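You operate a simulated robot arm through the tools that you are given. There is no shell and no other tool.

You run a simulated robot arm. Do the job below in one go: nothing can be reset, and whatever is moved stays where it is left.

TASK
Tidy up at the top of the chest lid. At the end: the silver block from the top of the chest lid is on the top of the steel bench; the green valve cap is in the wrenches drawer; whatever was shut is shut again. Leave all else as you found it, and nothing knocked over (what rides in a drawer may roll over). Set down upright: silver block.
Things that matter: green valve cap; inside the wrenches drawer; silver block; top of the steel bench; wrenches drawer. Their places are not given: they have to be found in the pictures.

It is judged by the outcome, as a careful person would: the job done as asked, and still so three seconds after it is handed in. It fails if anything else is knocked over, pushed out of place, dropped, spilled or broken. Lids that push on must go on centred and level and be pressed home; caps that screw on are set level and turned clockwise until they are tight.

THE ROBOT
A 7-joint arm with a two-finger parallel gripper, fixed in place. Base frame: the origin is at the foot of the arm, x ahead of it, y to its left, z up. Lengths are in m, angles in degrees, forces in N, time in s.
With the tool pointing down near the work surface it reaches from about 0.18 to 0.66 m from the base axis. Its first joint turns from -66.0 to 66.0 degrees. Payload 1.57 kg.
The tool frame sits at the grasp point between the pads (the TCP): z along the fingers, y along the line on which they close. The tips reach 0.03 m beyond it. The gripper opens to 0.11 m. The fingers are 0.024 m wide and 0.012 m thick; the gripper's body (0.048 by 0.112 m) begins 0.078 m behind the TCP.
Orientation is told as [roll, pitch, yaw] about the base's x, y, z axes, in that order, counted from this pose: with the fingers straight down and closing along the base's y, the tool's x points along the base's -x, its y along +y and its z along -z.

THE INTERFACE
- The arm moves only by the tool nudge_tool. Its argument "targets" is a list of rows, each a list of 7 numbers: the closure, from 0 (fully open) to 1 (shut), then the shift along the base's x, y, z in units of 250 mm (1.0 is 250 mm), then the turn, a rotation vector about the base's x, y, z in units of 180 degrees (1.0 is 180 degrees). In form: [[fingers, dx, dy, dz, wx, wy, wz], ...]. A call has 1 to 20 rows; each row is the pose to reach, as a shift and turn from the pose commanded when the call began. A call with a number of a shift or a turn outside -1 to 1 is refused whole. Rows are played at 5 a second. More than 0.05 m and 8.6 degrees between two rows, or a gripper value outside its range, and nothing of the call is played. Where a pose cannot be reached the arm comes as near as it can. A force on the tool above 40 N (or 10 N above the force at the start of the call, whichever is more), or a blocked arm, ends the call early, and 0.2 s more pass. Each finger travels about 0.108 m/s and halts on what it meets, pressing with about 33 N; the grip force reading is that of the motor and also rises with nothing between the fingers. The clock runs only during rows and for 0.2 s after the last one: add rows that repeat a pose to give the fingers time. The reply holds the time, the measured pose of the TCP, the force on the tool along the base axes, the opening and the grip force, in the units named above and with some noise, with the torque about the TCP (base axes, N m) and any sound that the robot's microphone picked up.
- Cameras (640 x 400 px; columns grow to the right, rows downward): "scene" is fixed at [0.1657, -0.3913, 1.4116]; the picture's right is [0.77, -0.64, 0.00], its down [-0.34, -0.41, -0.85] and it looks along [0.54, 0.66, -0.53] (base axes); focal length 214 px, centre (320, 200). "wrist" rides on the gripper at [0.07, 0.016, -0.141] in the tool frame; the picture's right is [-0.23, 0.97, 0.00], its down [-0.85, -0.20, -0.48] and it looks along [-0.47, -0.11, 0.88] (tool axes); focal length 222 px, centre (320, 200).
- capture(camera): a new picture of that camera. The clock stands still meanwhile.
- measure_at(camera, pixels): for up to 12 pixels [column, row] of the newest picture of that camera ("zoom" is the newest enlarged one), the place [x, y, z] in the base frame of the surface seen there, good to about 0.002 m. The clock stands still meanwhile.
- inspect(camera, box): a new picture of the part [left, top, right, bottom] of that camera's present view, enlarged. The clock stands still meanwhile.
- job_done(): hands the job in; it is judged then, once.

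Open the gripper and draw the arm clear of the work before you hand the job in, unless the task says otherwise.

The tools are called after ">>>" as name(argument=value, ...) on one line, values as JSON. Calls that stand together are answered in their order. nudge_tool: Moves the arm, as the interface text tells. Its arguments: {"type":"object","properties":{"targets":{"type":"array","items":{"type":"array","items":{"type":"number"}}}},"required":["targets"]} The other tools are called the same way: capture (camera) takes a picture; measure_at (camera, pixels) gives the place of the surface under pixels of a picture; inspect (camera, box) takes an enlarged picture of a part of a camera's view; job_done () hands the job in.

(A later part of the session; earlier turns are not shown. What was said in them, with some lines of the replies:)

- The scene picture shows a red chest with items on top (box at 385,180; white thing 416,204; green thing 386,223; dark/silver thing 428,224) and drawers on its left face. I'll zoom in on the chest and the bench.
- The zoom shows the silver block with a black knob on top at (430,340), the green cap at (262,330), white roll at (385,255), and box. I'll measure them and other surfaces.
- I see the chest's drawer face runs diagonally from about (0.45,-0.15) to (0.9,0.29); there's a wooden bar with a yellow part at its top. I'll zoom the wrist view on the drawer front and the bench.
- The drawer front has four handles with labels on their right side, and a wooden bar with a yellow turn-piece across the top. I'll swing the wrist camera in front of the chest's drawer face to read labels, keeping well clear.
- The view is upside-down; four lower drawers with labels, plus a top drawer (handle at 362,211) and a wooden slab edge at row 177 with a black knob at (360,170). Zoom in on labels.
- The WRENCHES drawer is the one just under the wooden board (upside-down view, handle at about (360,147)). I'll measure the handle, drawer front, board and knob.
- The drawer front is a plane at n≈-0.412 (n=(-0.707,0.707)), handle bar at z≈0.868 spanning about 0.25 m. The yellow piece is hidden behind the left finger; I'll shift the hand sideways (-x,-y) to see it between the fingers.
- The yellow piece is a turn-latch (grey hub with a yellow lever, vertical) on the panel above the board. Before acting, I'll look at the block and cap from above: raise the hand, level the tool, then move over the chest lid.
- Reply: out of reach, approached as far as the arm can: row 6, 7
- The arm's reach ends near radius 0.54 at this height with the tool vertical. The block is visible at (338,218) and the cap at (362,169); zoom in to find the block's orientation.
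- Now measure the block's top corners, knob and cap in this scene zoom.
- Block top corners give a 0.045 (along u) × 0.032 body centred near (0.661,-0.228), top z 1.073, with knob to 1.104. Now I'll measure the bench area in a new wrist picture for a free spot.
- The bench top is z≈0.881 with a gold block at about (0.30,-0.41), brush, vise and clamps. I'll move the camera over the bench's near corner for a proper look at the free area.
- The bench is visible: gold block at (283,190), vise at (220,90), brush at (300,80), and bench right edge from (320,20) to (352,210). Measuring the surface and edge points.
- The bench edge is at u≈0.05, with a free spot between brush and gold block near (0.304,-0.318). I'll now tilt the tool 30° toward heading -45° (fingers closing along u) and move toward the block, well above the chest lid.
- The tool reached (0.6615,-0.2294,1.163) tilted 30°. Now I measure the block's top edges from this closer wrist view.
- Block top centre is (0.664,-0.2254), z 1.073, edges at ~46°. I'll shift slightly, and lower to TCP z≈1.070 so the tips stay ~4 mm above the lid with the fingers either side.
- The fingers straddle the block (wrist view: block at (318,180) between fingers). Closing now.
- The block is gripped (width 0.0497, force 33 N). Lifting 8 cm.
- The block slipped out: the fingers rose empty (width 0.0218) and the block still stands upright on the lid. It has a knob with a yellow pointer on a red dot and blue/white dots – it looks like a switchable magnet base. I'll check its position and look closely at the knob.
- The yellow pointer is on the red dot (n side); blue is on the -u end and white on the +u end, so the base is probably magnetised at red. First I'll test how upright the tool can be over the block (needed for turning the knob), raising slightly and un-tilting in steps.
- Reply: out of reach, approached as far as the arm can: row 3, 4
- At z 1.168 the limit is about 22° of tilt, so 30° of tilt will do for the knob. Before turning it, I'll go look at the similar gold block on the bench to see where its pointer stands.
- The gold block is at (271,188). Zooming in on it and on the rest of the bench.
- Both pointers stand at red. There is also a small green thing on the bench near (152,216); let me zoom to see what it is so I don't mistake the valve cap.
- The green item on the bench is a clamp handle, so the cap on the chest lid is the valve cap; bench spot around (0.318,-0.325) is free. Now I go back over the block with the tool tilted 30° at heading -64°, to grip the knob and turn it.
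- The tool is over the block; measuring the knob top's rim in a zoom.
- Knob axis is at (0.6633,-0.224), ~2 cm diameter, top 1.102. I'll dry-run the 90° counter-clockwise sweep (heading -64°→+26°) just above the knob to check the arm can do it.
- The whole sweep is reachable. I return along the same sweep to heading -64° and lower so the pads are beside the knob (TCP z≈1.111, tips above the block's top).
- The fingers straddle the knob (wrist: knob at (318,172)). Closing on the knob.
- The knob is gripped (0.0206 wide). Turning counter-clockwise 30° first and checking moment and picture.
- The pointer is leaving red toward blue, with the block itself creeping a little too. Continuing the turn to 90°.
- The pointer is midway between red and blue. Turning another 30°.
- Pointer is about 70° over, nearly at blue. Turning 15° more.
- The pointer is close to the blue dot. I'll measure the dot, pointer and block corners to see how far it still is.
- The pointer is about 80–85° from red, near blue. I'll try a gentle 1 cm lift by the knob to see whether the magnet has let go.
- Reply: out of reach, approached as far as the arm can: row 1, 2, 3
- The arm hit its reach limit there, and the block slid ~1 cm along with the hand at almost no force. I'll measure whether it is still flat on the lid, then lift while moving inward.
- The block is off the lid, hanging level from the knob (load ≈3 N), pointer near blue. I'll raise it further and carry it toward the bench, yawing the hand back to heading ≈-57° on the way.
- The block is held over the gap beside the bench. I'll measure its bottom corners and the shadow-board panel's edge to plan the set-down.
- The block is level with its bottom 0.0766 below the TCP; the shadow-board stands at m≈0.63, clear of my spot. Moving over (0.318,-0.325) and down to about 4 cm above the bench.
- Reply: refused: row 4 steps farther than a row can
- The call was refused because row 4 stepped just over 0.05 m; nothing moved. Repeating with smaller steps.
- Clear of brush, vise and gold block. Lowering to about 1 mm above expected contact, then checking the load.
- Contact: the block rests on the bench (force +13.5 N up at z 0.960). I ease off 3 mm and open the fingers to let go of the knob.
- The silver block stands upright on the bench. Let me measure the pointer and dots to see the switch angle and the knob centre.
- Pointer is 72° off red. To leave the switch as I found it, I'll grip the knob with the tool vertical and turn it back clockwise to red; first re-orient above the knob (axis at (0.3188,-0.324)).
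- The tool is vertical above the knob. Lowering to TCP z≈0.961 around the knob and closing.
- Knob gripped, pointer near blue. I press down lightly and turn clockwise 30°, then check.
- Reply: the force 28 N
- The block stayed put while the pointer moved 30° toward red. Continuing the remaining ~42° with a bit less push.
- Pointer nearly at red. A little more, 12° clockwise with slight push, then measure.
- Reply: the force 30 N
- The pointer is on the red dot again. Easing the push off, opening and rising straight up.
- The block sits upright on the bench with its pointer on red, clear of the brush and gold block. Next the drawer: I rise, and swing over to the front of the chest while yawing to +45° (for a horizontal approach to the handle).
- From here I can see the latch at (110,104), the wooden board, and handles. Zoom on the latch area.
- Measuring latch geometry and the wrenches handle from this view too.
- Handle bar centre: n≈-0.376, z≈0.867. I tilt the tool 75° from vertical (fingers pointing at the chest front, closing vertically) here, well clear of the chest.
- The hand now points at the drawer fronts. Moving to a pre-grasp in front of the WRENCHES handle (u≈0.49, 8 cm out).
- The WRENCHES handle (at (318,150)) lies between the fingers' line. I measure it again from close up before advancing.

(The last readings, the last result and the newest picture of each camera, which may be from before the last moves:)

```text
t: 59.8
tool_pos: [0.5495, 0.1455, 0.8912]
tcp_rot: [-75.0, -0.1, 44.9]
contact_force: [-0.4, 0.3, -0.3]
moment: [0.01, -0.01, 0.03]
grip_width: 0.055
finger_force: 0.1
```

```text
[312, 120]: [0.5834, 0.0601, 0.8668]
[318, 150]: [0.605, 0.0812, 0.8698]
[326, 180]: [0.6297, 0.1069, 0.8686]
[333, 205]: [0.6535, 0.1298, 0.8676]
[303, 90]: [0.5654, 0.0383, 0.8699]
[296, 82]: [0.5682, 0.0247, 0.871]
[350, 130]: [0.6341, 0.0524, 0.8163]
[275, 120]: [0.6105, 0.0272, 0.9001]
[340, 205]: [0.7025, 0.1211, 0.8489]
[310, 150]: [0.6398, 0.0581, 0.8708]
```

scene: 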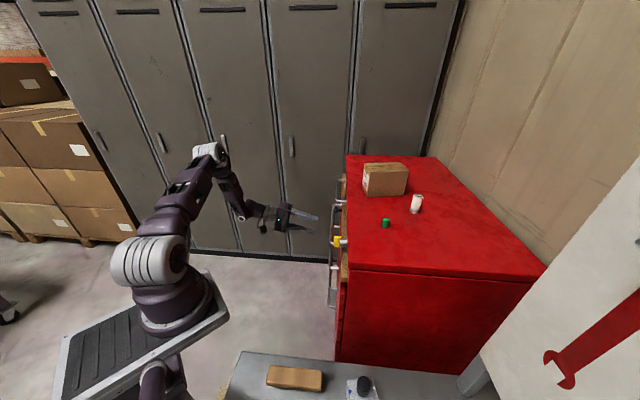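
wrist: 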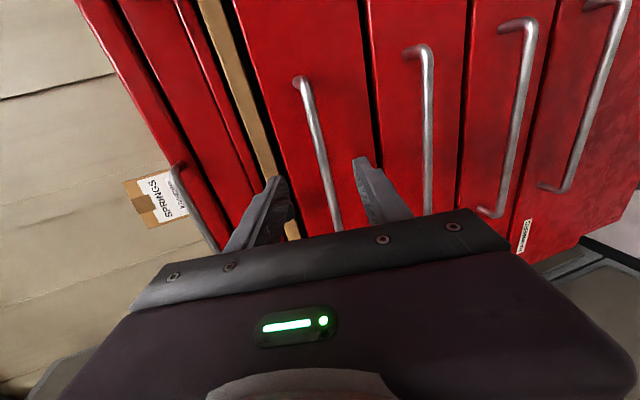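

Advancing 8 cm along the finger direction to straddle the bar, then closing on it.

>>> nudge_tool(targets=[[0.5, 0.055, -0.055, -0.02, 0, 0, 0], [0.5, 0.11, -0.11, -0.04, 0, 0, 0], [0.5, 0.165, -0.165, -0.061, 0, 0, 0], [0.5, 0.2198, -0.2198, -0.081, 0, 0, 0], [0.5, 0.2198, -0.2198, -0.081, 0, 0, 0]])

>>> capture(camera="wrist")

```text
t: 61.0
tool_pos: [0.6039, 0.089, 0.8701]
tcp_rot: [-75.0, -0.1, 44.9]
contact_force: [0.0, -0.6, 0.2]
moment: [-0.04, -0.03, 0.02]
grip_width: 0.055
finger_force: 0.0
```

```text
taken
```

wrist: 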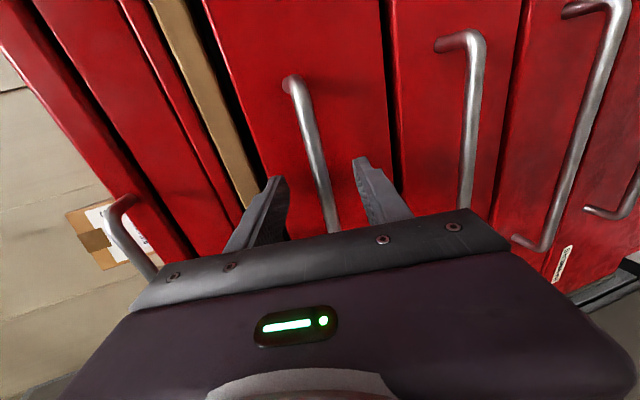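

The bar is between the fingers. Closing.

>>> nudge_tool(targets=[[0.7, 0, 0, 0, 0, 0, 0], [0.85, 0, 0, 0, 0, 0, 0], [1, 0, 0, 0, 0, 0, 0], [1, 0, 0, 0, 0, 0, 0]])

>>> capture(camera="wrist")

```text
t: 62.0
tool_pos: [0.6029, 0.0908, 0.8684]
tcp_rot: [-74.7, 0.1, 45.2]
contact_force: [-0.2, 1.5, -24.0]
moment: [0.38, 0.08, 0.29]
grip_width: 0.0119
finger_force: 29.3
```

```text
taken
```

wrist: 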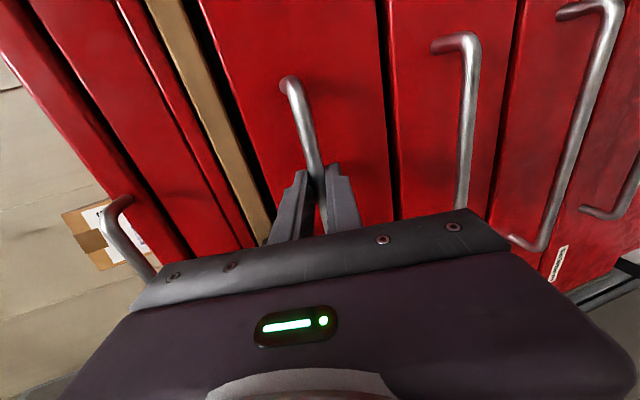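

The bar is gripped (0.0119) but it pushes the tool down with 24 N, so the bar sits slightly lower than my axis. I lower the command 3 mm to relax this.

>>> nudge_tool(targets=[[1, 0, 0, -0.008, 0, 0, 0], [1, 0, 0, -0.012, 0, 0, 0]])

```text
t: 62.6
tool_pos: [0.6038, 0.09, 0.8677]
tcp_rot: [-75.1, 0.0, 45.0]
contact_force: [-26.8, 10.6, 4.6]
moment: [-0.12, 0.17, -0.21]
grip_width: 0.0119
finger_force: 29.5
```

Now the load is outward, small. I'll pull straight out along n by 3 cm slowly and watch the force.

>>> nudge_tool(targets=[[1, -0.014, 0.014, 0, 0, 0, 0], [1, -0.028, 0.028, 0, 0, 0, 0], [1, -0.057, 0.057, 0, 0, 0, 0], [1, -0.085, 0.085, 0, 0, 0, 0]])

>>> capture(camera="wrist")

>>> inspect(camera="scene", box=[300, 160, 380, 320])

```text
t: 63.6
tool_pos: [0.5837, 0.1101, 0.8687]
tcp_rot: [-75.2, -0.1, 45.1]
contact_force: [-0.4, -2.6, 11.9]
moment: [-0.2, -0.01, -0.27]
grip_width: 0.012
finger_force: 29.4
```

```text
taken
```

wrist: 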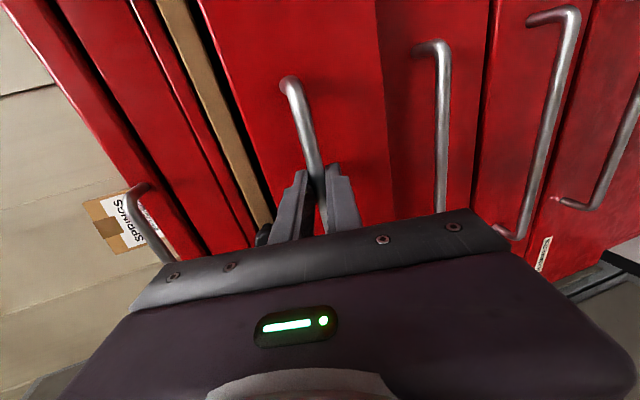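

```text
2.50 times, centred on (340, 240) of scene
```

zoom: 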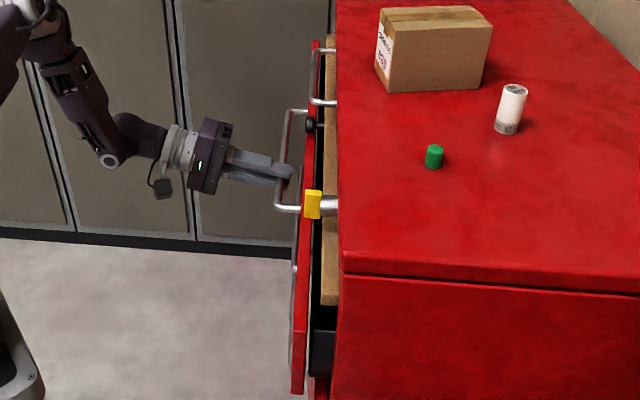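

The drawer slides open freely (its front now stands proud of the others). Pulling a further 20 cm out.

>>> nudge_tool(targets=[[1, -0.057, 0.057, 0, 0, 0, 0], [1, -0.113, 0.113, 0, 0, 0, 0], [1, -0.17, 0.17, 0, 0, 0, 0], [1, -0.226, 0.226, 0, 0, 0, 0], [1, -0.283, 0.283, 0, 0, 0, 0], [1, -0.339, 0.339, 0, 0, 0, 0], [1, -0.396, 0.396, 0, 0, 0, 0], [1, -0.453, 0.453, 0, 0, 0, 0], [1, -0.509, 0.509, 0, 0, 0, 0], [1, -0.566, 0.566, 0, 0, 0, 0], [1, -0.566, 0.566, 0, 0, 0, 0]])

>>> capture(camera="wrist")

>>> capture(camera="scene")

```text
t: 66.0
tool_pos: [0.4409, 0.2515, 0.8685]
tcp_rot: [-75.2, 0.0, 44.9]
contact_force: [-4.8, -4.4, 24.1]
moment: [-0.26, -0.2, 0.0]
grip_width: 0.012
finger_force: 29.2
```

```text
taken
```

wrist: 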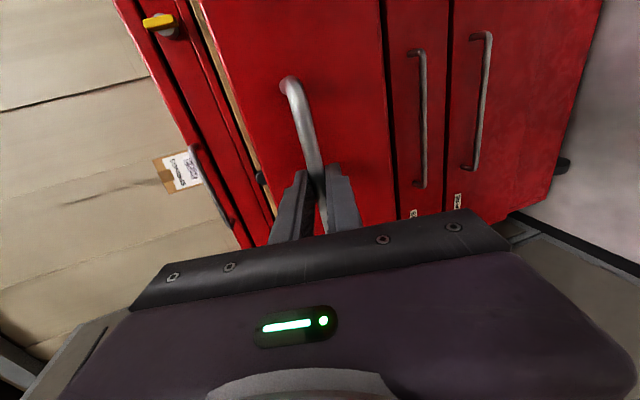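

```text
taken
```

scene: 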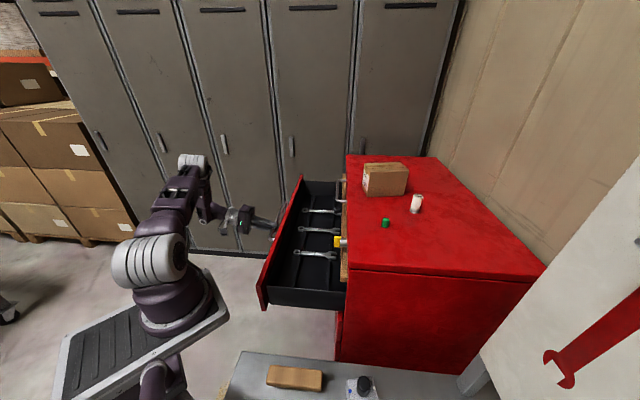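

The drawer is open about 23 cm, showing three wrenches inside. I'll measure the interior before letting go.

>>> inspect(camera="scene", box=[250, 170, 370, 320])

>>> measure_at(camera="scene", pixels=[[300, 180], [268, 285], [264, 305], [280, 292], [310, 290], [300, 240], [320, 255], [320, 270], [300, 220], [315, 195], [340, 290], [335, 225]])

```text
2.67 times, centred on (310, 245) of scene
```

zoom: 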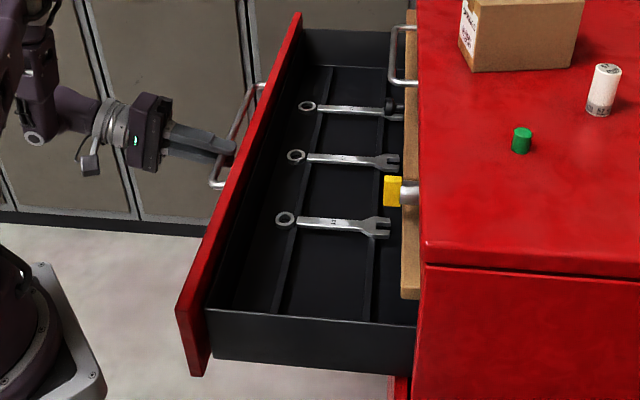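

```text
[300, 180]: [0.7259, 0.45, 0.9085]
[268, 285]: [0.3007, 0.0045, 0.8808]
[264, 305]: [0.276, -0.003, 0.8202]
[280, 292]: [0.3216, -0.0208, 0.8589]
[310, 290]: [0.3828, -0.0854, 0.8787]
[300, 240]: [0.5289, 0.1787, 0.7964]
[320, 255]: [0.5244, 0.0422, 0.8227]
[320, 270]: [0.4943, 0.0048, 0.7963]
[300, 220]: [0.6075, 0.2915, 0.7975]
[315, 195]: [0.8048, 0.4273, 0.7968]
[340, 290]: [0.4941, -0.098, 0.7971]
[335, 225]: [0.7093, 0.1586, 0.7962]
```

Drawer floor is z≈0.797, wrenches lie at u≥0.40, leaving the area around u≈0.31, n≈-0.30 free (≈(0.431,0.007)). Releasing the handle and backing away.

>>> nudge_tool(targets=[[1, 0, 0, 0.006, 0, 0, 0], [0.8, 0, 0, 0.008, 0, 0, 0], [0.6, 0, 0, 0.008, 0, 0, 0], [0.5, 0, 0, 0.008, 0, 0, 0], [0.5, 0, 0, 0.008, 0, 0, 0]])

>>> capture(camera="wrist")

```text
t: 67.2
tool_pos: [0.4416, 0.2522, 0.8696]
tcp_rot: [-74.9, -0.2, 44.9]
contact_force: [1.0, -0.4, 0.3]
moment: [-0.01, 0.04, -0.04]
grip_width: 0.0549
finger_force: 0.1
```

```text
taken
```

wrist: 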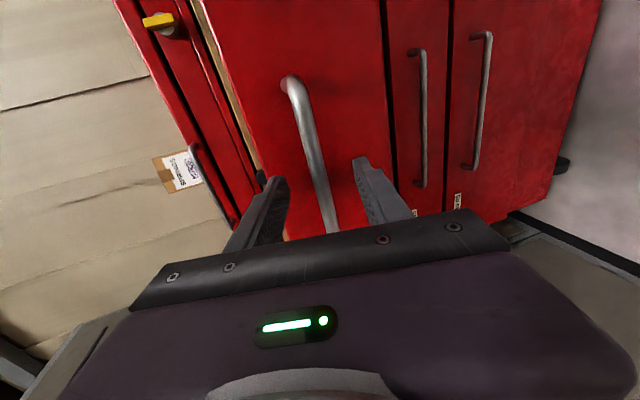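

Fingers are free of the bar. Backing out 8 cm along the finger line, then rising.

>>> nudge_tool(targets=[[0.5, -0.055, 0.055, 0.02, 0, 0, 0], [0.5, -0.11, 0.11, 0.04, 0, 0, 0], [0.5, -0.165, 0.165, 0.061, 0, 0, 0], [0.5, -0.2198, 0.2198, 0.081, 0, 0, 0], [0.5, -0.2198, 0.2198, 0.24, 0, 0, 0], [0.5, -0.2198, 0.2198, 0.4, 0, 0, 0], [0.5, -0.2198, 0.2198, 0.56, 0, 0, 0], [0.5, -0.2198, 0.2198, 0.72, 0, 0, 0], [0.5, -0.2198, 0.2198, 0.88, 0, 0, 0], [0.5, -0.2198, 0.2198, 0.98, 0, 0, 0]])

>>> nudge_tool(targets=[[0.5, 0, 0, 0.04, 0.0295, 0.0295, 0], [0.5, 0, 0, 0.08, 0.0589, 0.0589, 0], [0.5, 0, 0, 0.12, 0.0884, 0.0884, 0], [0.5, 0, 0, 0.16, 0.1178, 0.1178, 0], [0.5, 0, 0, 0.2, 0.1473, 0.1473, 0], [0.5, 0, 0, 0.24, 0.1768, 0.1768, 0], [0.5, 0, 0, 0.28, 0.2062, 0.2062, 0], [0.5, 0, 0, 0.3, 0.2357, 0.2357, 0], [0.5, 0, 0, 0.3, 0.2651, 0.2651, 0], [0.5, 0, 0, 0.3, 0.2946, 0.2946, 0], [0.5, 0, 0, 0.3, 0.2946, 0.2946, 0]])

>>> capture(camera="scene")

```text
t: 69.4
tool_pos: [0.3888, 0.3067, 1.1137]
tcp_rot: [-75.0, 0.0, 45.0]
contact_force: [0.4, -0.4, 0.1]
moment: [0.05, 0.0, -0.01]
grip_width: 0.0551
finger_force: 0.1
```

```text
t: 71.8
tool_pos: [0.3867, 0.3073, 1.1895]
tcp_rot: [0.1, -0.2, 44.9]
contact_force: [-0.1, -0.4, -0.2]
moment: [-0.03, -0.02, 0.01]
grip_width: 0.0551
finger_force: 0.0
```

```text
taken
```

scene: 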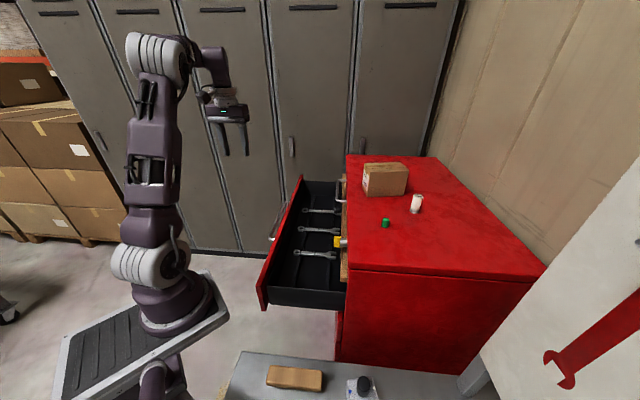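

Now over to the green cap: swing across above the chest with yaw back to -45°.

>>> nudge_tool(targets=[[0.5, 0.021, -0.079, 0, 0, 0, -0.0417], [0.5, 0.042, -0.158, 0, 0, 0, -0.0833], [0.5, 0.063, -0.237, 0, 0, 0, -0.125], [0.5, 0.084, -0.316, 0, 0, 0, -0.1667], [0.5, 0.105, -0.395, 0, 0, 0, -0.2083], [0.5, 0.126, -0.474, 0, 0, 0, -0.25], [0.5, 0.147, -0.553, 0, 0, 0, -0.2917], [0.5, 0.168, -0.632, 0, 0, 0, -0.3333], [0.5, 0.189, -0.711, 0, 0, 0, -0.375], [0.5, 0.21, -0.79, 0, 0, 0, -0.4167], [0.5, 0.231, -0.869, 0, 0, 0, -0.4583], [0.5, 0.252, -0.948, 0, 0, 0, -0.5]])

>>> nudge_tool(targets=[[0.5, 0.09, -0.122, -0.04, 0, 0, 0], [0.5, 0.18, -0.244, -0.08, 0, 0, 0], [0.5, 0.27, -0.366, -0.12, 0, 0, 0], [0.5, 0.36, -0.488, -0.16, 0, 0, 0], [0.5, 0.45, -0.61, -0.2, 0, 0, 0], [0.5, 0.53, -0.74, -0.24, 0, 0, 0], [0.5, 0.612, -0.856, -0.28, 0, 0, 0], [0.5, 0.612, -0.856, -0.28, 0, 0, 0]])

>>> capture(camera="wrist")

>>> inspect(camera="scene", box=[350, 170, 450, 260])

```text
t: 74.4
tool_pos: [0.4506, 0.069, 1.1891]
tcp_rot: [0.0, -0.1, -45.2]
contact_force: [-0.5, 0.3, 0.7]
moment: [-0.02, 0.0, 0.01]
grip_width: 0.0548
finger_force: 0.1
```

```text
t: 76.2
tool_pos: [0.6027, -0.1437, 1.1199]
tcp_rot: [0.0, 0.0, -45.0]
contact_force: [-0.1, 0.1, -0.3]
moment: [0.01, -0.01, 0.0]
grip_width: 0.0551
finger_force: 0.0
```

```text
taken
```

wrist: 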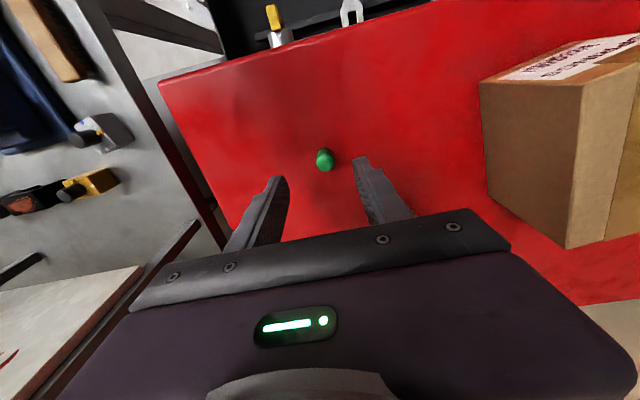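

```text
4.44 times, centred on (400, 215) of scene
```

zoom: 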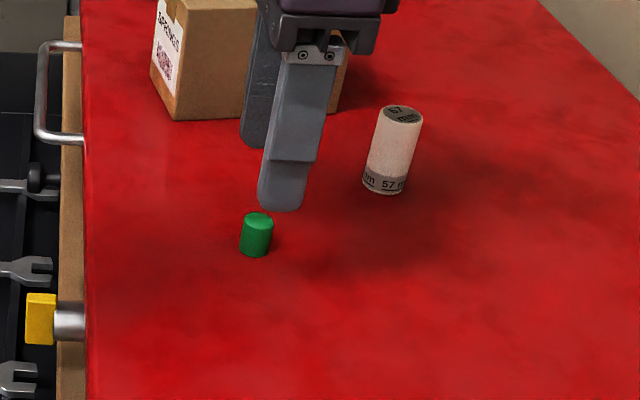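

The cap is at (325,160) in the wrist view, between the fingers. Measuring its top and sides.

>>> inspect(camera="wrist", box=[305, 140, 345, 180])

>>> measure_at(camera="zoom", pixels=[[320, 200]])

```text
10.00 times, centred on (325, 160) of wrist
```

zoom: 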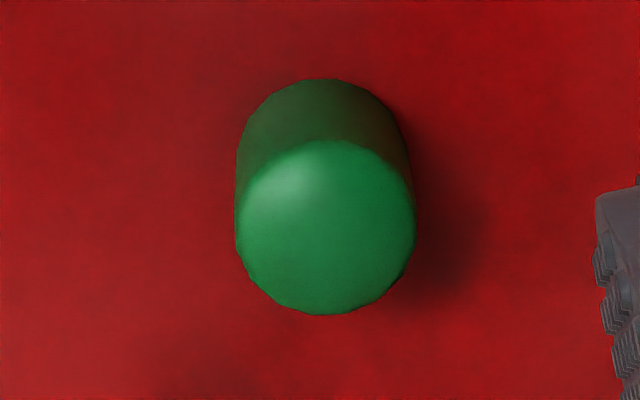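

```text
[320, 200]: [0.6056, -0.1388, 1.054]
```

>>> measure_at(camera="zoom", pixels=[[326, 150], [326, 305], [245, 225], [408, 225], [326, 228], [320, 85], [326, 120]])

```text
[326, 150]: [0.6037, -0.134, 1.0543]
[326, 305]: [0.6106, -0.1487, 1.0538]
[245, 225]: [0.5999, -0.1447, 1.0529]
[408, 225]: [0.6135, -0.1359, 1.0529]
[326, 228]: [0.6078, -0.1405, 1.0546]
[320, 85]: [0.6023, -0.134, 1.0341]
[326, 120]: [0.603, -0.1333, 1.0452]
```

Cap centre (0.607,-0.141), ~17 mm wide, top 1.054. Lowering to TCP z≈1.066 (tips 3 mm above the lid) and closing gently.

>>> nudge_tool(targets=[[0.5, 0.017, 0.011, -0.06, 0, 0, 0], [0.5, 0.017, 0.011, -0.14, 0, 0, 0], [0.5, 0.017, 0.011, -0.2, 0, 0, 0], [0.55, 0.017, 0.011, -0.214, 0, 0, 0], [0.7, 0.017, 0.011, -0.214, 0, 0, 0], [0.8, 0.017, 0.011, -0.214, 0, 0, 0], [0.88, 0.017, 0.011, -0.214, 0, 0, 0], [0.88, 0.017, 0.011, -0.214, 0, 0, 0]])

>>> inspect(camera="wrist", box=[240, 100, 400, 240])

```text
t: 78.0
tool_pos: [0.6072, -0.1415, 1.066]
tcp_rot: [0.1, -0.1, -45.1]
contact_force: [0.6, -0.3, 0.3]
moment: [-0.03, -0.03, 0.02]
grip_width: 0.0167
finger_force: 31.7
```

```text
2.86 times, centred on (320, 170) of wrist
```

zoom: 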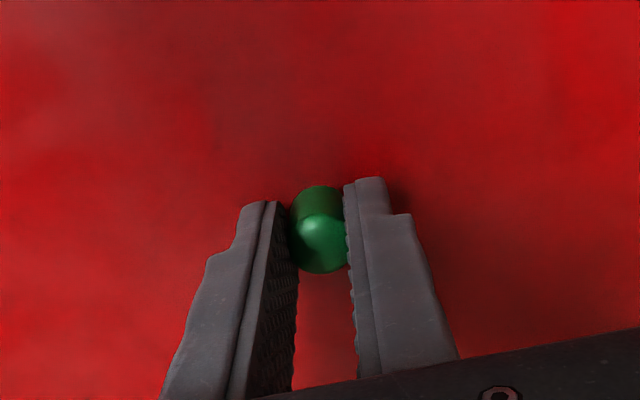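

Cap gripped (0.0167). I lift it, and measure the drawer floor and rails meanwhile.

>>> nudge_tool(targets=[[0.88, 0, 0, 0.03, 0, 0, 0], [0.88, 0, 0, 0.1, 0, 0, 0], [0.88, 0, 0, 0.2, 0, 0, 0], [0.88, 0, 0, 0.2, 0, 0, 0]])

>>> capture(camera="wrist")

>>> inspect(camera="scene", box=[250, 230, 350, 310])

```text
t: 79.0
tool_pos: [0.6073, -0.1406, 1.1159]
tcp_rot: [-0.1, 0.0, -45.1]
contact_force: [-0.5, 0.8, 0.0]
moment: [0.01, -0.01, 0.01]
grip_width: 0.0169
finger_force: 32.2
```

```text
taken
```

wrist: 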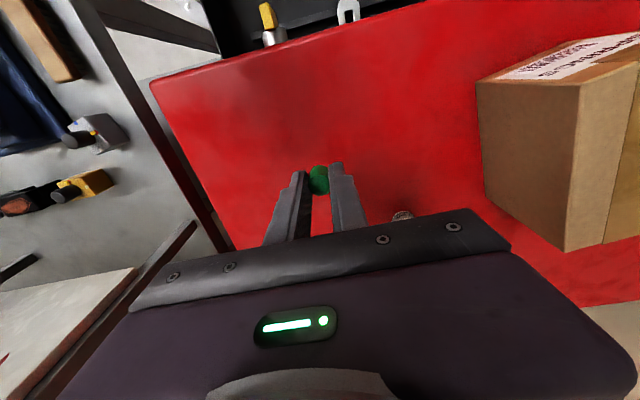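

```text
5.00 times, centred on (300, 270) of scene
```

zoom: 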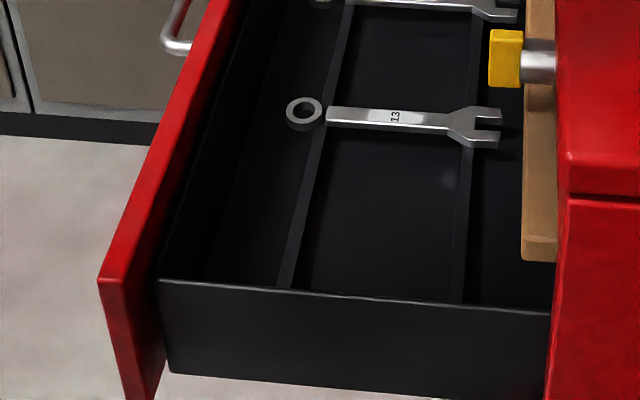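

>>> measure_at(camera="zoom", pixels=[[300, 240], [345, 240], [390, 240], [430, 240], [458, 240], [490, 240], [225, 250], [390, 200], [300, 110], [480, 130], [390, 118], [170, 270]])

```text
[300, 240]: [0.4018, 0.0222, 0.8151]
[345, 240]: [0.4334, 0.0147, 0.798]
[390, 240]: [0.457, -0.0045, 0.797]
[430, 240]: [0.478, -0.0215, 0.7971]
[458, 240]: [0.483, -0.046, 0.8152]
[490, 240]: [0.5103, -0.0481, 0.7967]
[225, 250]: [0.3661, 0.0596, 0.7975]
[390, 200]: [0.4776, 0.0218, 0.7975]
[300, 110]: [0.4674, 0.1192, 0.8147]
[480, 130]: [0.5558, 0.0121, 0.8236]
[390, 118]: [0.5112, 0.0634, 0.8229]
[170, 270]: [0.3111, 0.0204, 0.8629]
```

Floor between the rails (n≈-0.275…-0.365) is at z 0.797; I'll set the cap at (0.438,0.0). Carrying it back over the lid and above the open drawer, then down.

>>> nudge_tool(targets=[[0.88, -0.1126, 0.0937, 0, 0, 0, 0], [0.88, -0.2252, 0.1875, 0, 0, 0, 0], [0.88, -0.3378, 0.2812, 0, 0, 0, 0], [0.88, -0.4504, 0.3749, 0, 0, 0, 0], [0.88, -0.563, 0.4687, 0, 0, 0, 0], [0.88, -0.6756, 0.5624, 0, 0, 0, 0], [0.88, -0.6756, 0.5624, -0.15, 0, 0, 0], [0.88, -0.6756, 0.5624, -0.3, 0, 0, 0], [0.88, -0.6756, 0.5624, -0.3, 0, 0, 0]])

>>> capture(camera="wrist")

>>> capture(camera="scene")

```text
t: 81.0
tool_pos: [0.4389, -0.0025, 1.0405]
tcp_rot: [0.1, -0.1, -45.1]
contact_force: [-0.6, -0.2, -0.1]
moment: [0.03, -0.02, -0.04]
grip_width: 0.0168
finger_force: 31.9
```

```text
taken
```

wrist: 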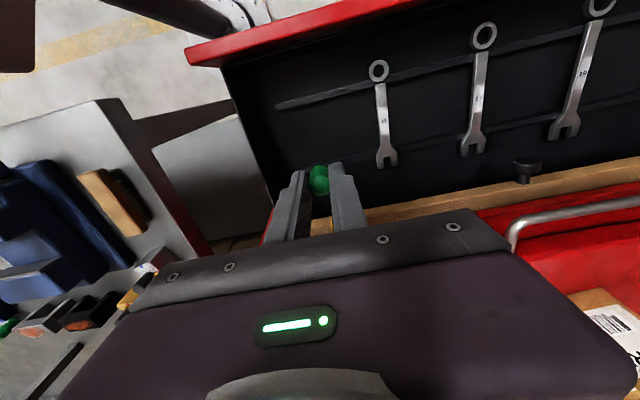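

```text
taken
```

scene: 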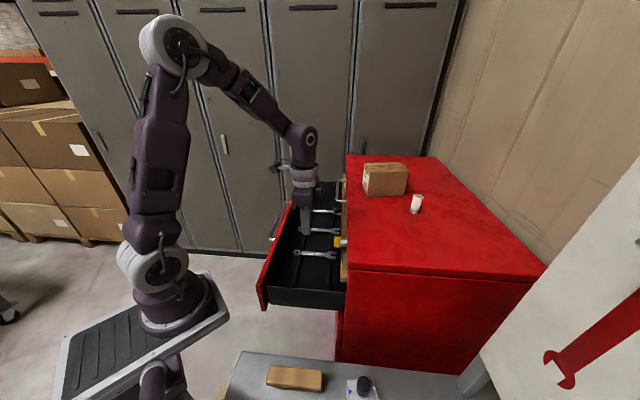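

Cap is above the free left area of the drawer. Descending vertically toward the floor.

>>> nudge_tool(targets=[[0.88, 0, 0.006, -0.14, 0, 0, 0], [0.88, 0, 0.006, -0.28, 0, 0, 0], [0.88, 0, 0.006, -0.42, 0, 0, 0], [0.88, 0, 0.006, -0.56, 0, 0, 0], [0.88, 0, 0.006, -0.68, 0, 0, 0], [0.88, 0, 0.006, -0.76, 0, 0, 0], [0.88, 0, 0.006, -0.81, 0, 0, 0], [0.88, 0, 0.006, -0.828, 0, 0, 0], [0.88, 0, 0.006, -0.828, 0, 0, 0]])

>>> capture(camera="wrist")

>>> capture(camera="scene")

```text
t: 83.0
tool_pos: [0.4394, 0.0009, 0.8345]
tcp_rot: [0.0, -0.1, -45.0]
contact_force: [0.0, 0.2, 0.9]
moment: [0.01, -0.01, 0.0]
grip_width: 0.0168
finger_force: 31.8
```

```text
taken
```

wrist: 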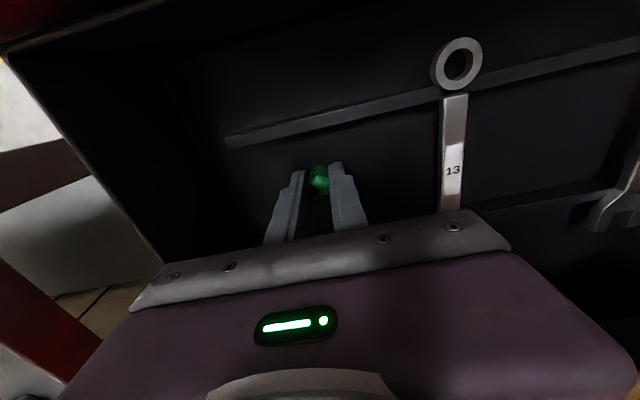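

```text
taken
```

scene: 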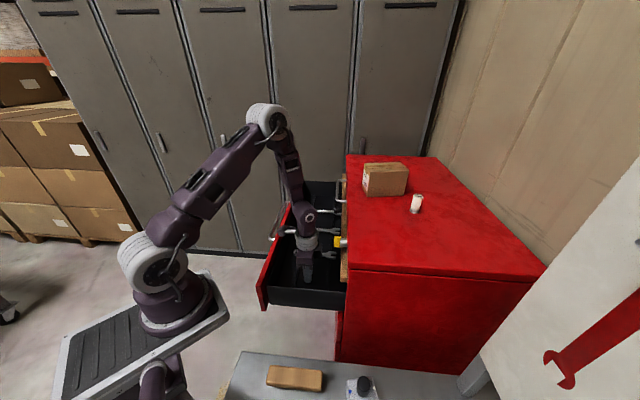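

No contact yet at z 0.8345; lowering the last millimetres.

>>> nudge_tool(targets=[[0.88, 0, 0, -0.008, 0, 0, 0], [0.88, 0, 0, -0.014, 0, 0, 0], [0.88, 0, 0, -0.014, 0, 0, 0]])

```text
t: 83.8
tool_pos: [0.4385, 0.0012, 0.83]
tcp_rot: [0.1, -0.2, -45.1]
contact_force: [-0.2, -0.7, 0.3]
moment: [-0.01, -0.01, 0.01]
grip_width: 0.0168
finger_force: 31.8
```

>>> nudge_tool(targets=[[0.88, 0, 0, -0.004, 0, 0, 0], [0.88, 0, 0, -0.005, 0, 0, 0]])

```text
t: 84.4
tool_pos: [0.4395, -0.0001, 0.8301]
tcp_rot: [0.1, -0.1, -45.0]
contact_force: [-1.3, 0.3, 6.3]
moment: [0.05, 0.05, -0.02]
grip_width: 0.0167
finger_force: 31.8
```

Contact with the drawer floor (6 N up). Opening the fingers and rising straight up.

>>> nudge_tool(targets=[[0.8, 0, 0, 0.003, 0, 0, 0], [0.7, 0, 0, 0.004, 0, 0, 0], [0.6, 0, 0, 0.004, 0, 0, 0], [0.6, 0, 0, 0.1, 0, 0, 0], [0.6, 0, 0, 0.24, 0, 0, 0], [0.6, 0, 0, 0.38, 0, 0, 0], [0.6, 0, 0, 0.52, 0, 0, 0], [0.6, 0, 0, 0.66, 0, 0, 0], [0.6, 0, 0, 0.8, 0, 0, 0], [0.6, 0, 0, 0.94, 0, 0, 0]])

>>> capture(camera="wrist")

>>> inspect(camera="scene", box=[250, 180, 350, 310])

```text
t: 86.6
tool_pos: [0.4378, 0.0011, 1.0636]
tcp_rot: [-0.1, -0.1, -45.1]
contact_force: [0.0, -0.5, -0.6]
moment: [-0.02, -0.02, 0.0]
grip_width: 0.0437
finger_force: 0.0
```

```text
taken
```

wrist: 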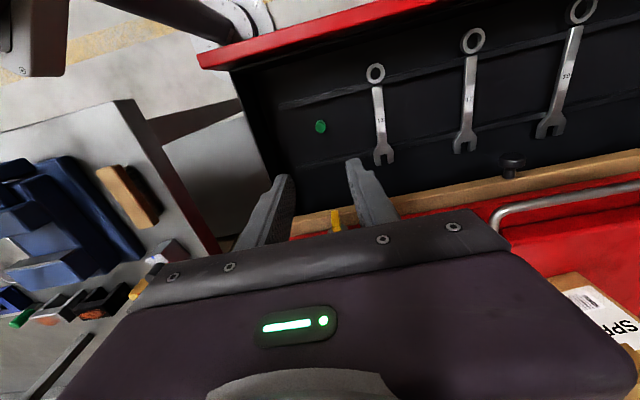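

```text
3.08 times, centred on (300, 245) of scene
```

zoom: 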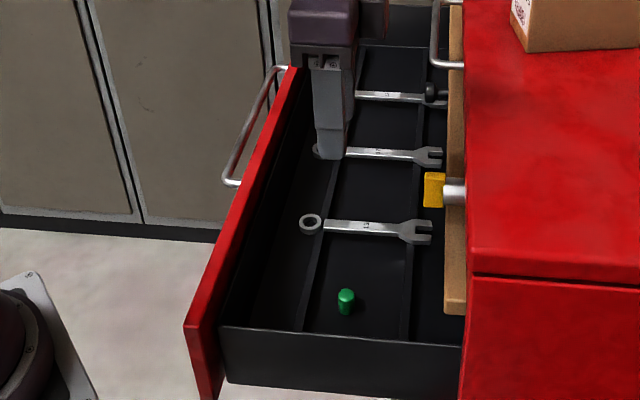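

The cap stands in the drawer at a free spot. Now to shut the drawer: I go back to the front, yaw to +45° and tilt 75° again as before.

>>> nudge_tool(targets=[[0.55, -0.01, 0.03, 0.1, 0, 0, 0.0417], [0.55, -0.02, 0.09, 0.2, 0, 0, 0.0833], [0.55, -0.04, 0.17, 0.3, 0, 0, 0.125], [0.5, -0.06, 0.25, 0.4, 0, 0, 0.1667], [0.5, -0.08, 0.34, 0.5, 0, 0, 0.2083], [0.5, -0.1, 0.43, 0.5, 0, 0, 0.25], [0.5, -0.12, 0.52, 0.5, 0, 0, 0.2917], [0.5, -0.14, 0.61, 0.5, 0, 0, 0.3333], [0.5, -0.16, 0.7, 0.5, 0, 0, 0.375], [0.5, -0.18, 0.78, 0.5, 0, 0, 0.4167], [0.5, -0.2, 0.87, 0.5, 0, 0, 0.4583], [0.5, -0.2, 0.95, 0.5, 0, 0, 0.5]])

>>> nudge_tool(targets=[[0.5, 0, 0.04, 0, -0.0295, -0.0295, 0], [0.5, 0, 0.08, 0, -0.0589, -0.0589, 0], [0.5, 0, 0.12, 0, -0.0884, -0.0884, 0], [0.5, 0, 0.16, 0, -0.1178, -0.1178, 0], [0.5, 0, 0.2, 0, -0.1473, -0.1473, 0], [0.5, 0, 0.24, 0, -0.1768, -0.1768, 0], [0.5, 0, 0.275, 0, -0.2062, -0.2062, 0], [0.5, 0, 0.275, 0, -0.2357, -0.2357, 0], [0.5, 0, 0.275, 0, -0.2651, -0.2651, 0], [0.5, 0, 0.275, 0, -0.2946, -0.2946, 0], [0.5, 0, 0.275, 0, -0.2946, -0.2946, 0]])

>>> capture(camera="scene")

>>> capture(camera="wrist")

```text
t: 89.2
tool_pos: [0.3885, 0.2374, 1.189]
tcp_rot: [0.0, -0.1, 45.0]
contact_force: [0.2, 0.3, -0.3]
moment: [-0.04, -0.02, 0.01]
grip_width: 0.0549
finger_force: 0.0
```

```text
t: 91.6
tool_pos: [0.3976, 0.2959, 1.1863]
tcp_rot: [-75.0, -0.2, 45.2]
contact_force: [-0.3, 0.1, 0.1]
moment: [-0.02, 0.03, 0.01]
grip_width: 0.0549
finger_force: 0.0
out of reach, approached as far as the arm can: row 10, 11
```

```text
taken
```

scene: 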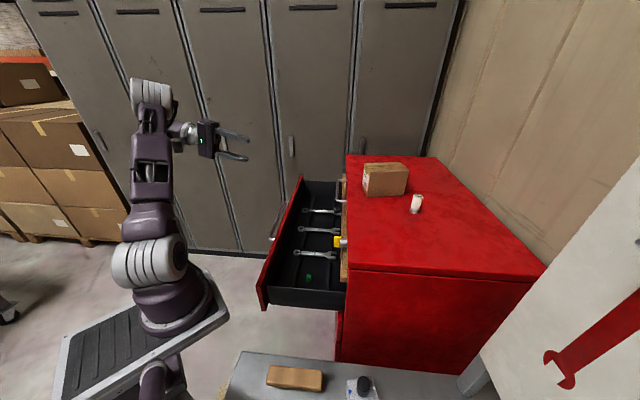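

```text
taken
```

wrist: 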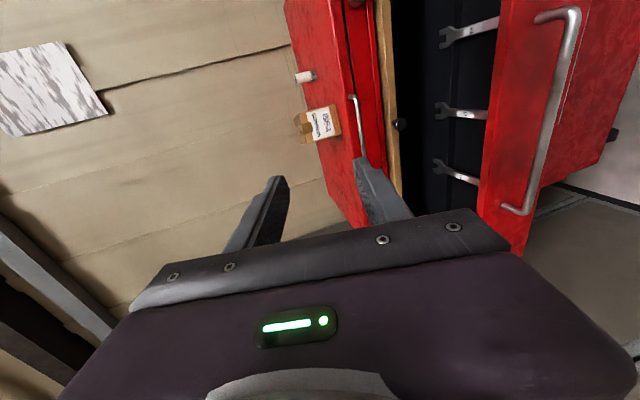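

Slight reach limit, but in position. Lowering in front of the open drawer's handle.

>>> nudge_tool(targets=[[0.5, -0.02, 0.02, -0.13, 0, 0, 0], [0.5, -0.042, 0.042, -0.26, 0, 0, 0], [0.5, -0.042, 0.042, -0.39, 0, 0, 0], [0.5, -0.042, 0.042, -0.52, 0, 0, 0], [0.5, -0.042, 0.042, -0.65, 0, 0, 0], [0.5, -0.042, 0.042, -0.78, 0, 0, 0], [0.5, -0.042, 0.042, -0.9, 0, 0, 0]])

>>> nudge_tool(targets=[[0.5, 0, 0, -0.1, 0, 0, 0], [0.5, 0, 0, -0.2, 0, 0, 0], [0.5, 0, 0, -0.281, 0, 0, 0], [0.5, 0, 0, -0.281, 0, 0, 0]])

>>> capture(camera="wrist")

```text
t: 93.2
tool_pos: [0.3871, 0.3079, 0.9593]
tcp_rot: [-75.0, -0.1, 45.1]
contact_force: [0.0, -0.4, -0.5]
moment: [-0.02, -0.02, -0.02]
grip_width: 0.0551
finger_force: 0.0
```

```text
t: 94.2
tool_pos: [0.3867, 0.3085, 0.8892]
tcp_rot: [-75.0, -0.1, 45.0]
contact_force: [0.0, 0.4, 0.1]
moment: [0.01, -0.01, -0.01]
grip_width: 0.0554
finger_force: 0.1
```

```text
taken
```

wrist: 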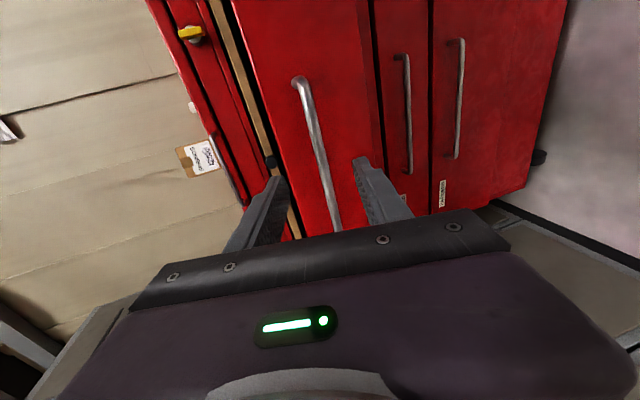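

Handle is between the fingers' lines again. Advancing and closing on the bar.

>>> nudge_tool(targets=[[0.5, 0.056, -0.056, -0.02, 0, 0, 0], [0.5, 0.112, -0.112, -0.041, 0, 0, 0], [0.5, 0.168, -0.168, -0.062, 0, 0, 0], [0.5, 0.2235, -0.2235, -0.083, 0, 0, 0], [0.7, 0.2235, -0.2235, -0.083, 0, 0, 0], [0.85, 0.2235, -0.2235, -0.083, 0, 0, 0], [1, 0.2235, -0.2235, -0.083, 0, 0, 0], [1, 0.2235, -0.2235, -0.083, 0, 0, 0]])

>>> capture(camera="wrist")

```text
t: 96.0
tool_pos: [0.4417, 0.2514, 0.8693]
tcp_rot: [-74.8, 0.1, 45.1]
contact_force: [2.0, 0.9, -16.1]
moment: [0.23, 0.05, 0.14]
grip_width: 0.0117
finger_force: 29.0
```

```text
taken
```

wrist: 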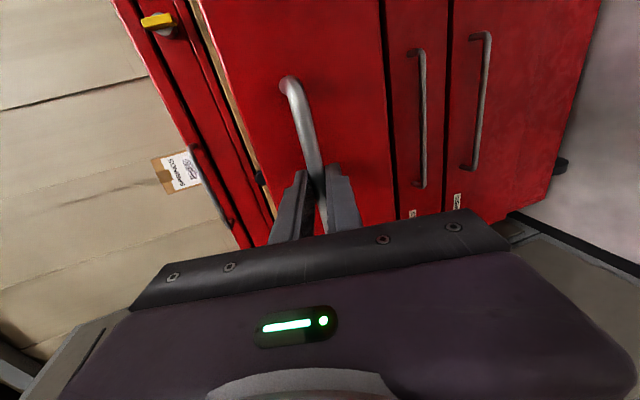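

Bar gripped. Pushing the drawer in slowly along -n, easing z slightly, stopping just short of fully shut.

>>> nudge_tool(targets=[[1, 0.02, -0.02, -0.006, 0, 0, 0], [1, 0.065, -0.065, -0.006, 0, 0, 0], [1, 0.115, -0.115, -0.006, 0, 0, 0], [1, 0.165, -0.165, -0.006, 0, 0, 0], [1, 0.215, -0.215, -0.006, 0, 0, 0], [1, 0.265, -0.265, -0.006, 0, 0, 0], [1, 0.315, -0.315, -0.006, 0, 0, 0], [1, 0.365, -0.365, -0.006, 0, 0, 0], [1, 0.415, -0.415, -0.006, 0, 0, 0], [1, 0.465, -0.465, -0.006, 0, 0, 0], [1, 0.515, -0.515, -0.006, 0, 0, 0], [1, 0.56, -0.56, -0.006, 0, 0, 0], [1, 0.6, -0.6, -0.006, 0, 0, 0], [1, 0.625, -0.625, -0.006, 0, 0, 0]])

>>> capture(camera="wrist")

>>> capture(camera="scene")

```text
t: 99.0
tool_pos: [0.5984, 0.0939, 0.8682]
tcp_rot: [-75.2, -0.1, 45.0]
contact_force: [-4.4, -8.3, 11.3]
moment: [-0.24, 0.05, -0.15]
grip_width: 0.0118
finger_force: 28.9
```

```text
taken
```

wrist: 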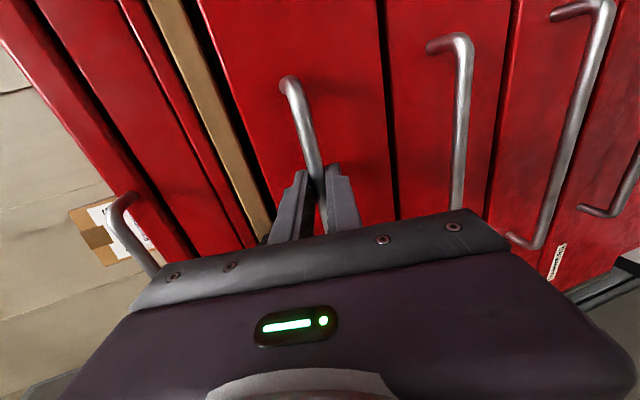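

```text
taken
```

scene: 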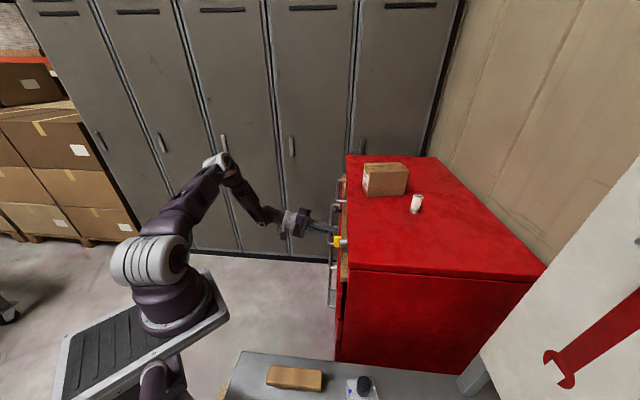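

About 6–7 mm remain. Pushing on slowly until it seats.

>>> nudge_tool(targets=[[1, 0.007, -0.007, 0, 0, 0, 0], [1, 0.014, -0.014, 0, 0, 0, 0], [1, 0.02, -0.02, 0, 0, 0, 0], [1, 0.026, -0.026, 0, 0, 0, 0], [1, 0.03, -0.03, 0, 0, 0, 0]])

>>> capture(camera="wrist")

```text
t: 100.2
tool_pos: [0.6059, 0.0876, 0.8681]
tcp_rot: [-75.0, -0.1, 45.1]
contact_force: [-25.2, 2.0, 22.9]
moment: [-0.26, -0.08, -0.15]
grip_width: 0.0121
finger_force: 29.3
```

```text
taken
```

wrist: 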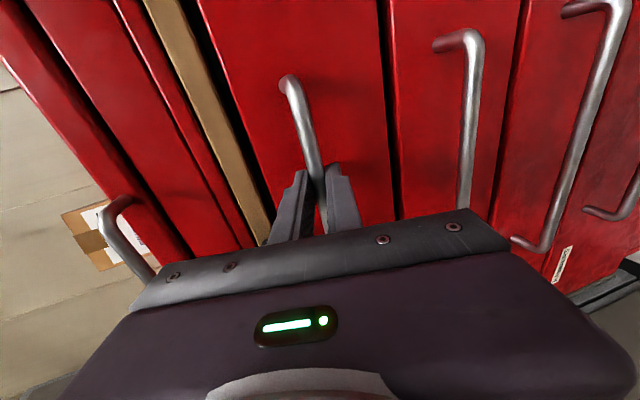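

Resistance of ~20–25 N shows it is seated. Checking that the drawer face is flush with its neighbour.

>>> measure_at(camera="wrist", pixels=[[250, 40], [350, 60], [360, 120], [420, 120], [430, 60], [410, 170], [260, 120], [500, 60]])

```text
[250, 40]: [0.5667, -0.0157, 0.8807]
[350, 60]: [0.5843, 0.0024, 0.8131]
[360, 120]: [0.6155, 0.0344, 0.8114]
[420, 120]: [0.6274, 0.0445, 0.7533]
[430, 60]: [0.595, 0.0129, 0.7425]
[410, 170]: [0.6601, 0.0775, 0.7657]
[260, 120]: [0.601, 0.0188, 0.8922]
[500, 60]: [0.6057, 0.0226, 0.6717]
```

The face is flush with the others (n≈-0.4115 on both). Opening the fingers and backing straight out.

>>> nudge_tool(targets=[[0.9, 0, 0, 0.004, 0, 0, 0], [0.75, 0, 0, 0.006, 0, 0, 0], [0.6, 0, 0, 0.006, 0, 0, 0], [0.5, 0, 0, 0.006, 0, 0, 0], [0.5, -0.055, 0.055, 0.026, 0, 0, 0], [0.5, -0.11, 0.11, 0.046, 0, 0, 0], [0.5, -0.165, 0.165, 0.067, 0, 0, 0], [0.5, -0.25, 0.25, 0.09, 0, 0, 0], [0.5, -0.35, 0.35, 0.12, 0, 0, 0], [0.5, -0.45, 0.45, 0.15, 0, 0, 0], [0.5, -0.45, 0.45, 0.15, 0, 0, 0]])

>>> capture(camera="wrist")

>>> capture(camera="scene")

```text
t: 102.6
tool_pos: [0.4945, 0.2023, 0.9059]
tcp_rot: [-75.0, 0.0, 45.0]
contact_force: [-0.5, 0.3, 0.0]
moment: [0.0, -0.01, -0.02]
grip_width: 0.0549
finger_force: 0.1
```

```text
taken
```

wrist: 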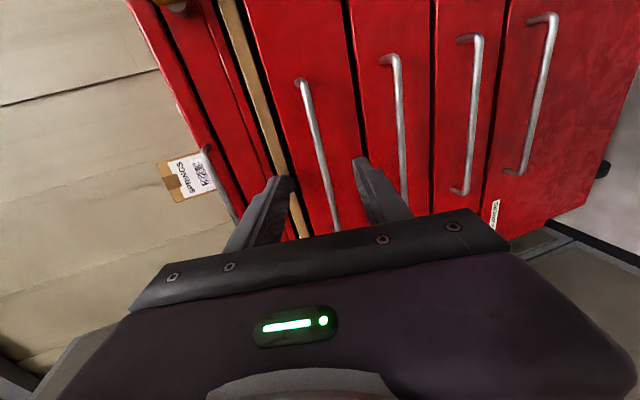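

```text
taken
```

scene: 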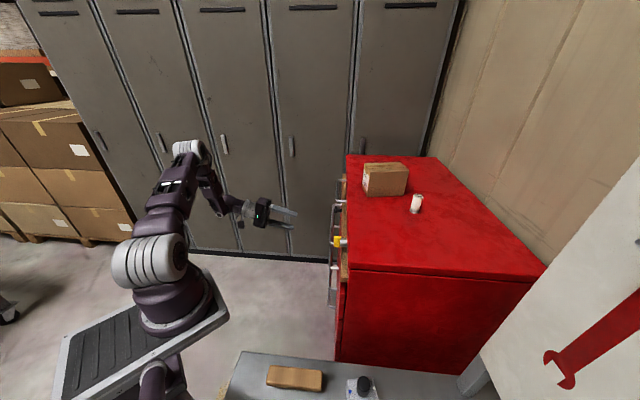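

The drawer is shut. I check flushness after release and inspect the bench block and lid once more.

>>> measure_at(camera="wrist", pixels=[[290, 60], [310, 60], [380, 110], [370, 40], [430, 60], [285, 30], [330, 110], [245, 100]])

>>> inspect(camera="scene", box=[310, 350, 410, 400])

>>> inspect(camera="scene", box=[310, 150, 470, 310])

```text
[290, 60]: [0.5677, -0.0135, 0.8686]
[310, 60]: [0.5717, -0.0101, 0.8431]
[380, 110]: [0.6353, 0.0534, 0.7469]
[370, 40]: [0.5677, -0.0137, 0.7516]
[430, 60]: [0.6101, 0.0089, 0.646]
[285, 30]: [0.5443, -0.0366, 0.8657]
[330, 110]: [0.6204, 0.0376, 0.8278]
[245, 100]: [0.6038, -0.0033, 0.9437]
```

```text
6.40 times, centred on (360, 375) of scene
```

zoom: 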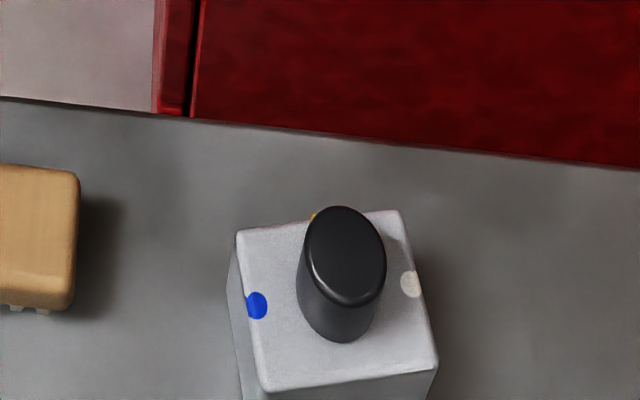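

```text
2.50 times, centred on (390, 230) of scene
```

zoom: 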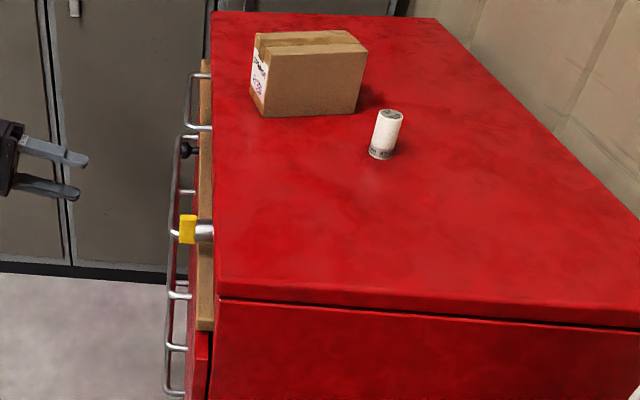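

Everything is in place: drawer flush, lid holds only the box and roll, block upright on the bench with pointer at red. Drawing the arm up and away with the gripper open.

>>> nudge_tool(targets=[[0.4, -0.08, 0.08, 0.1, 0, 0, 0], [0.2, -0.16, 0.16, 0.22, 0, 0, 0], [0, -0.24, 0.24, 0.34, 0, 0, 0], [0, -0.3, 0.3, 0.46, 0, 0, 0], [0, -0.3, 0.3, 0.58, 0, 0, 0], [0, -0.3, 0.3, 0.7, 0, 0, 0], [0, -0.3, 0.3, 0.82, 0, 0, 0]])

>>> nudge_tool(targets=[[0, 0, 0, 0.05, 0.0295, 0.0295, 0], [0, 0, 0, 0.1, 0.0589, 0.0589, 0], [0, 0, 0, 0.15, 0.0884, 0.0884, 0], [0, 0, 0, 0.2, 0.1178, 0.1178, 0], [0, 0, 0, 0.25, 0.1473, 0.1473, 0], [0, 0, 0, 0.3, 0.1768, 0.1768, 0], [0, 0, 0, 0.35, 0.2062, 0.2062, 0], [0, 0, 0, 0.4, 0.2357, 0.2357, 0], [0, 0, 0, 0.4, 0.2651, 0.2651, 0], [0, 0, 0, 0.4, 0.2946, 0.2946, 0], [0, 0, 0, 0.4, 0.2946, 0.2946, 0]])

>>> capture(camera="scene")

>>> capture(camera="wrist")

```text
t: 104.2
tool_pos: [0.4184, 0.2764, 1.1108]
tcp_rot: [-75.1, 0.0, 45.0]
contact_force: [-0.3, 0.2, 0.9]
moment: [-0.01, 0.0, -0.01]
grip_width: 0.1097
finger_force: 0.1
```

```text
t: 106.6
tool_pos: [0.4185, 0.2762, 1.2099]
tcp_rot: [0.0, -0.1, 45.1]
contact_force: [-0.4, -0.2, -0.1]
moment: [-0.01, 0.0, -0.01]
grip_width: 0.1099
finger_force: 0.1
```

```text
taken
```

scene: 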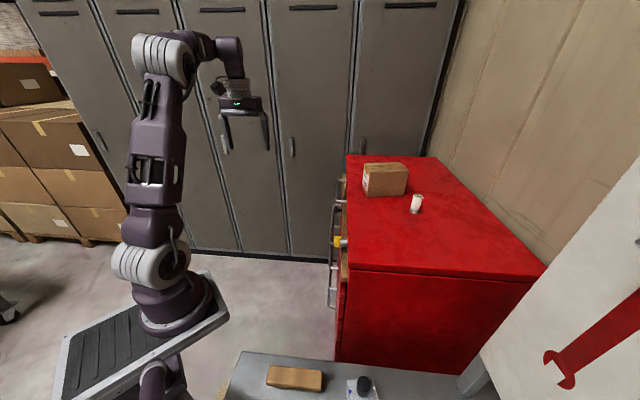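

```text
taken
```

wrist: 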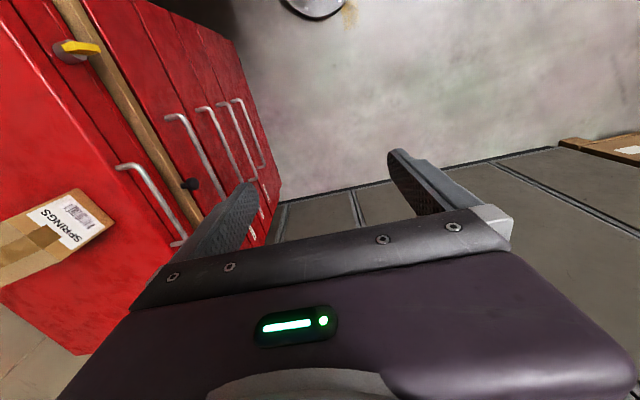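

The arm is clear with the gripper open. The drawers and latch look as they did at the start, the block stands on the bench at (362,388) in the scene picture, and the cap is inside the shut WRENCHES drawer. Handing in.

>>> job_done()

```text
The job is handed in.
```

The tidy-up is finished and handed in; the result of the judging has not come back.

- **Silver block:** it stands upright on the steel bench, between the brush and the gold block, touching neither. It turned out to be a magnetic base, stuck to the lid with its pointer at red. My first lift slipped off without moving it. I then turned its knob toward blue until the magnet let go, and the block turned and slid about 1 cm on the lid before I lifted it. On the bench I turned the knob back to red.
- **Green valve cap:** it is in the wrenches drawer, set down upright on the drawer floor beside the wrenches. It may have tipped as the drawer closed; I could not see inside afterwards.
- **Wrenches drawer:** it is shut, and measures level with the drawer front below it. I did not touch the yellow latch, the board or the other drawers.
- **Everything else:** the box and the white roll are still standing on the lid. The arm is drawn clear with the gripper open.
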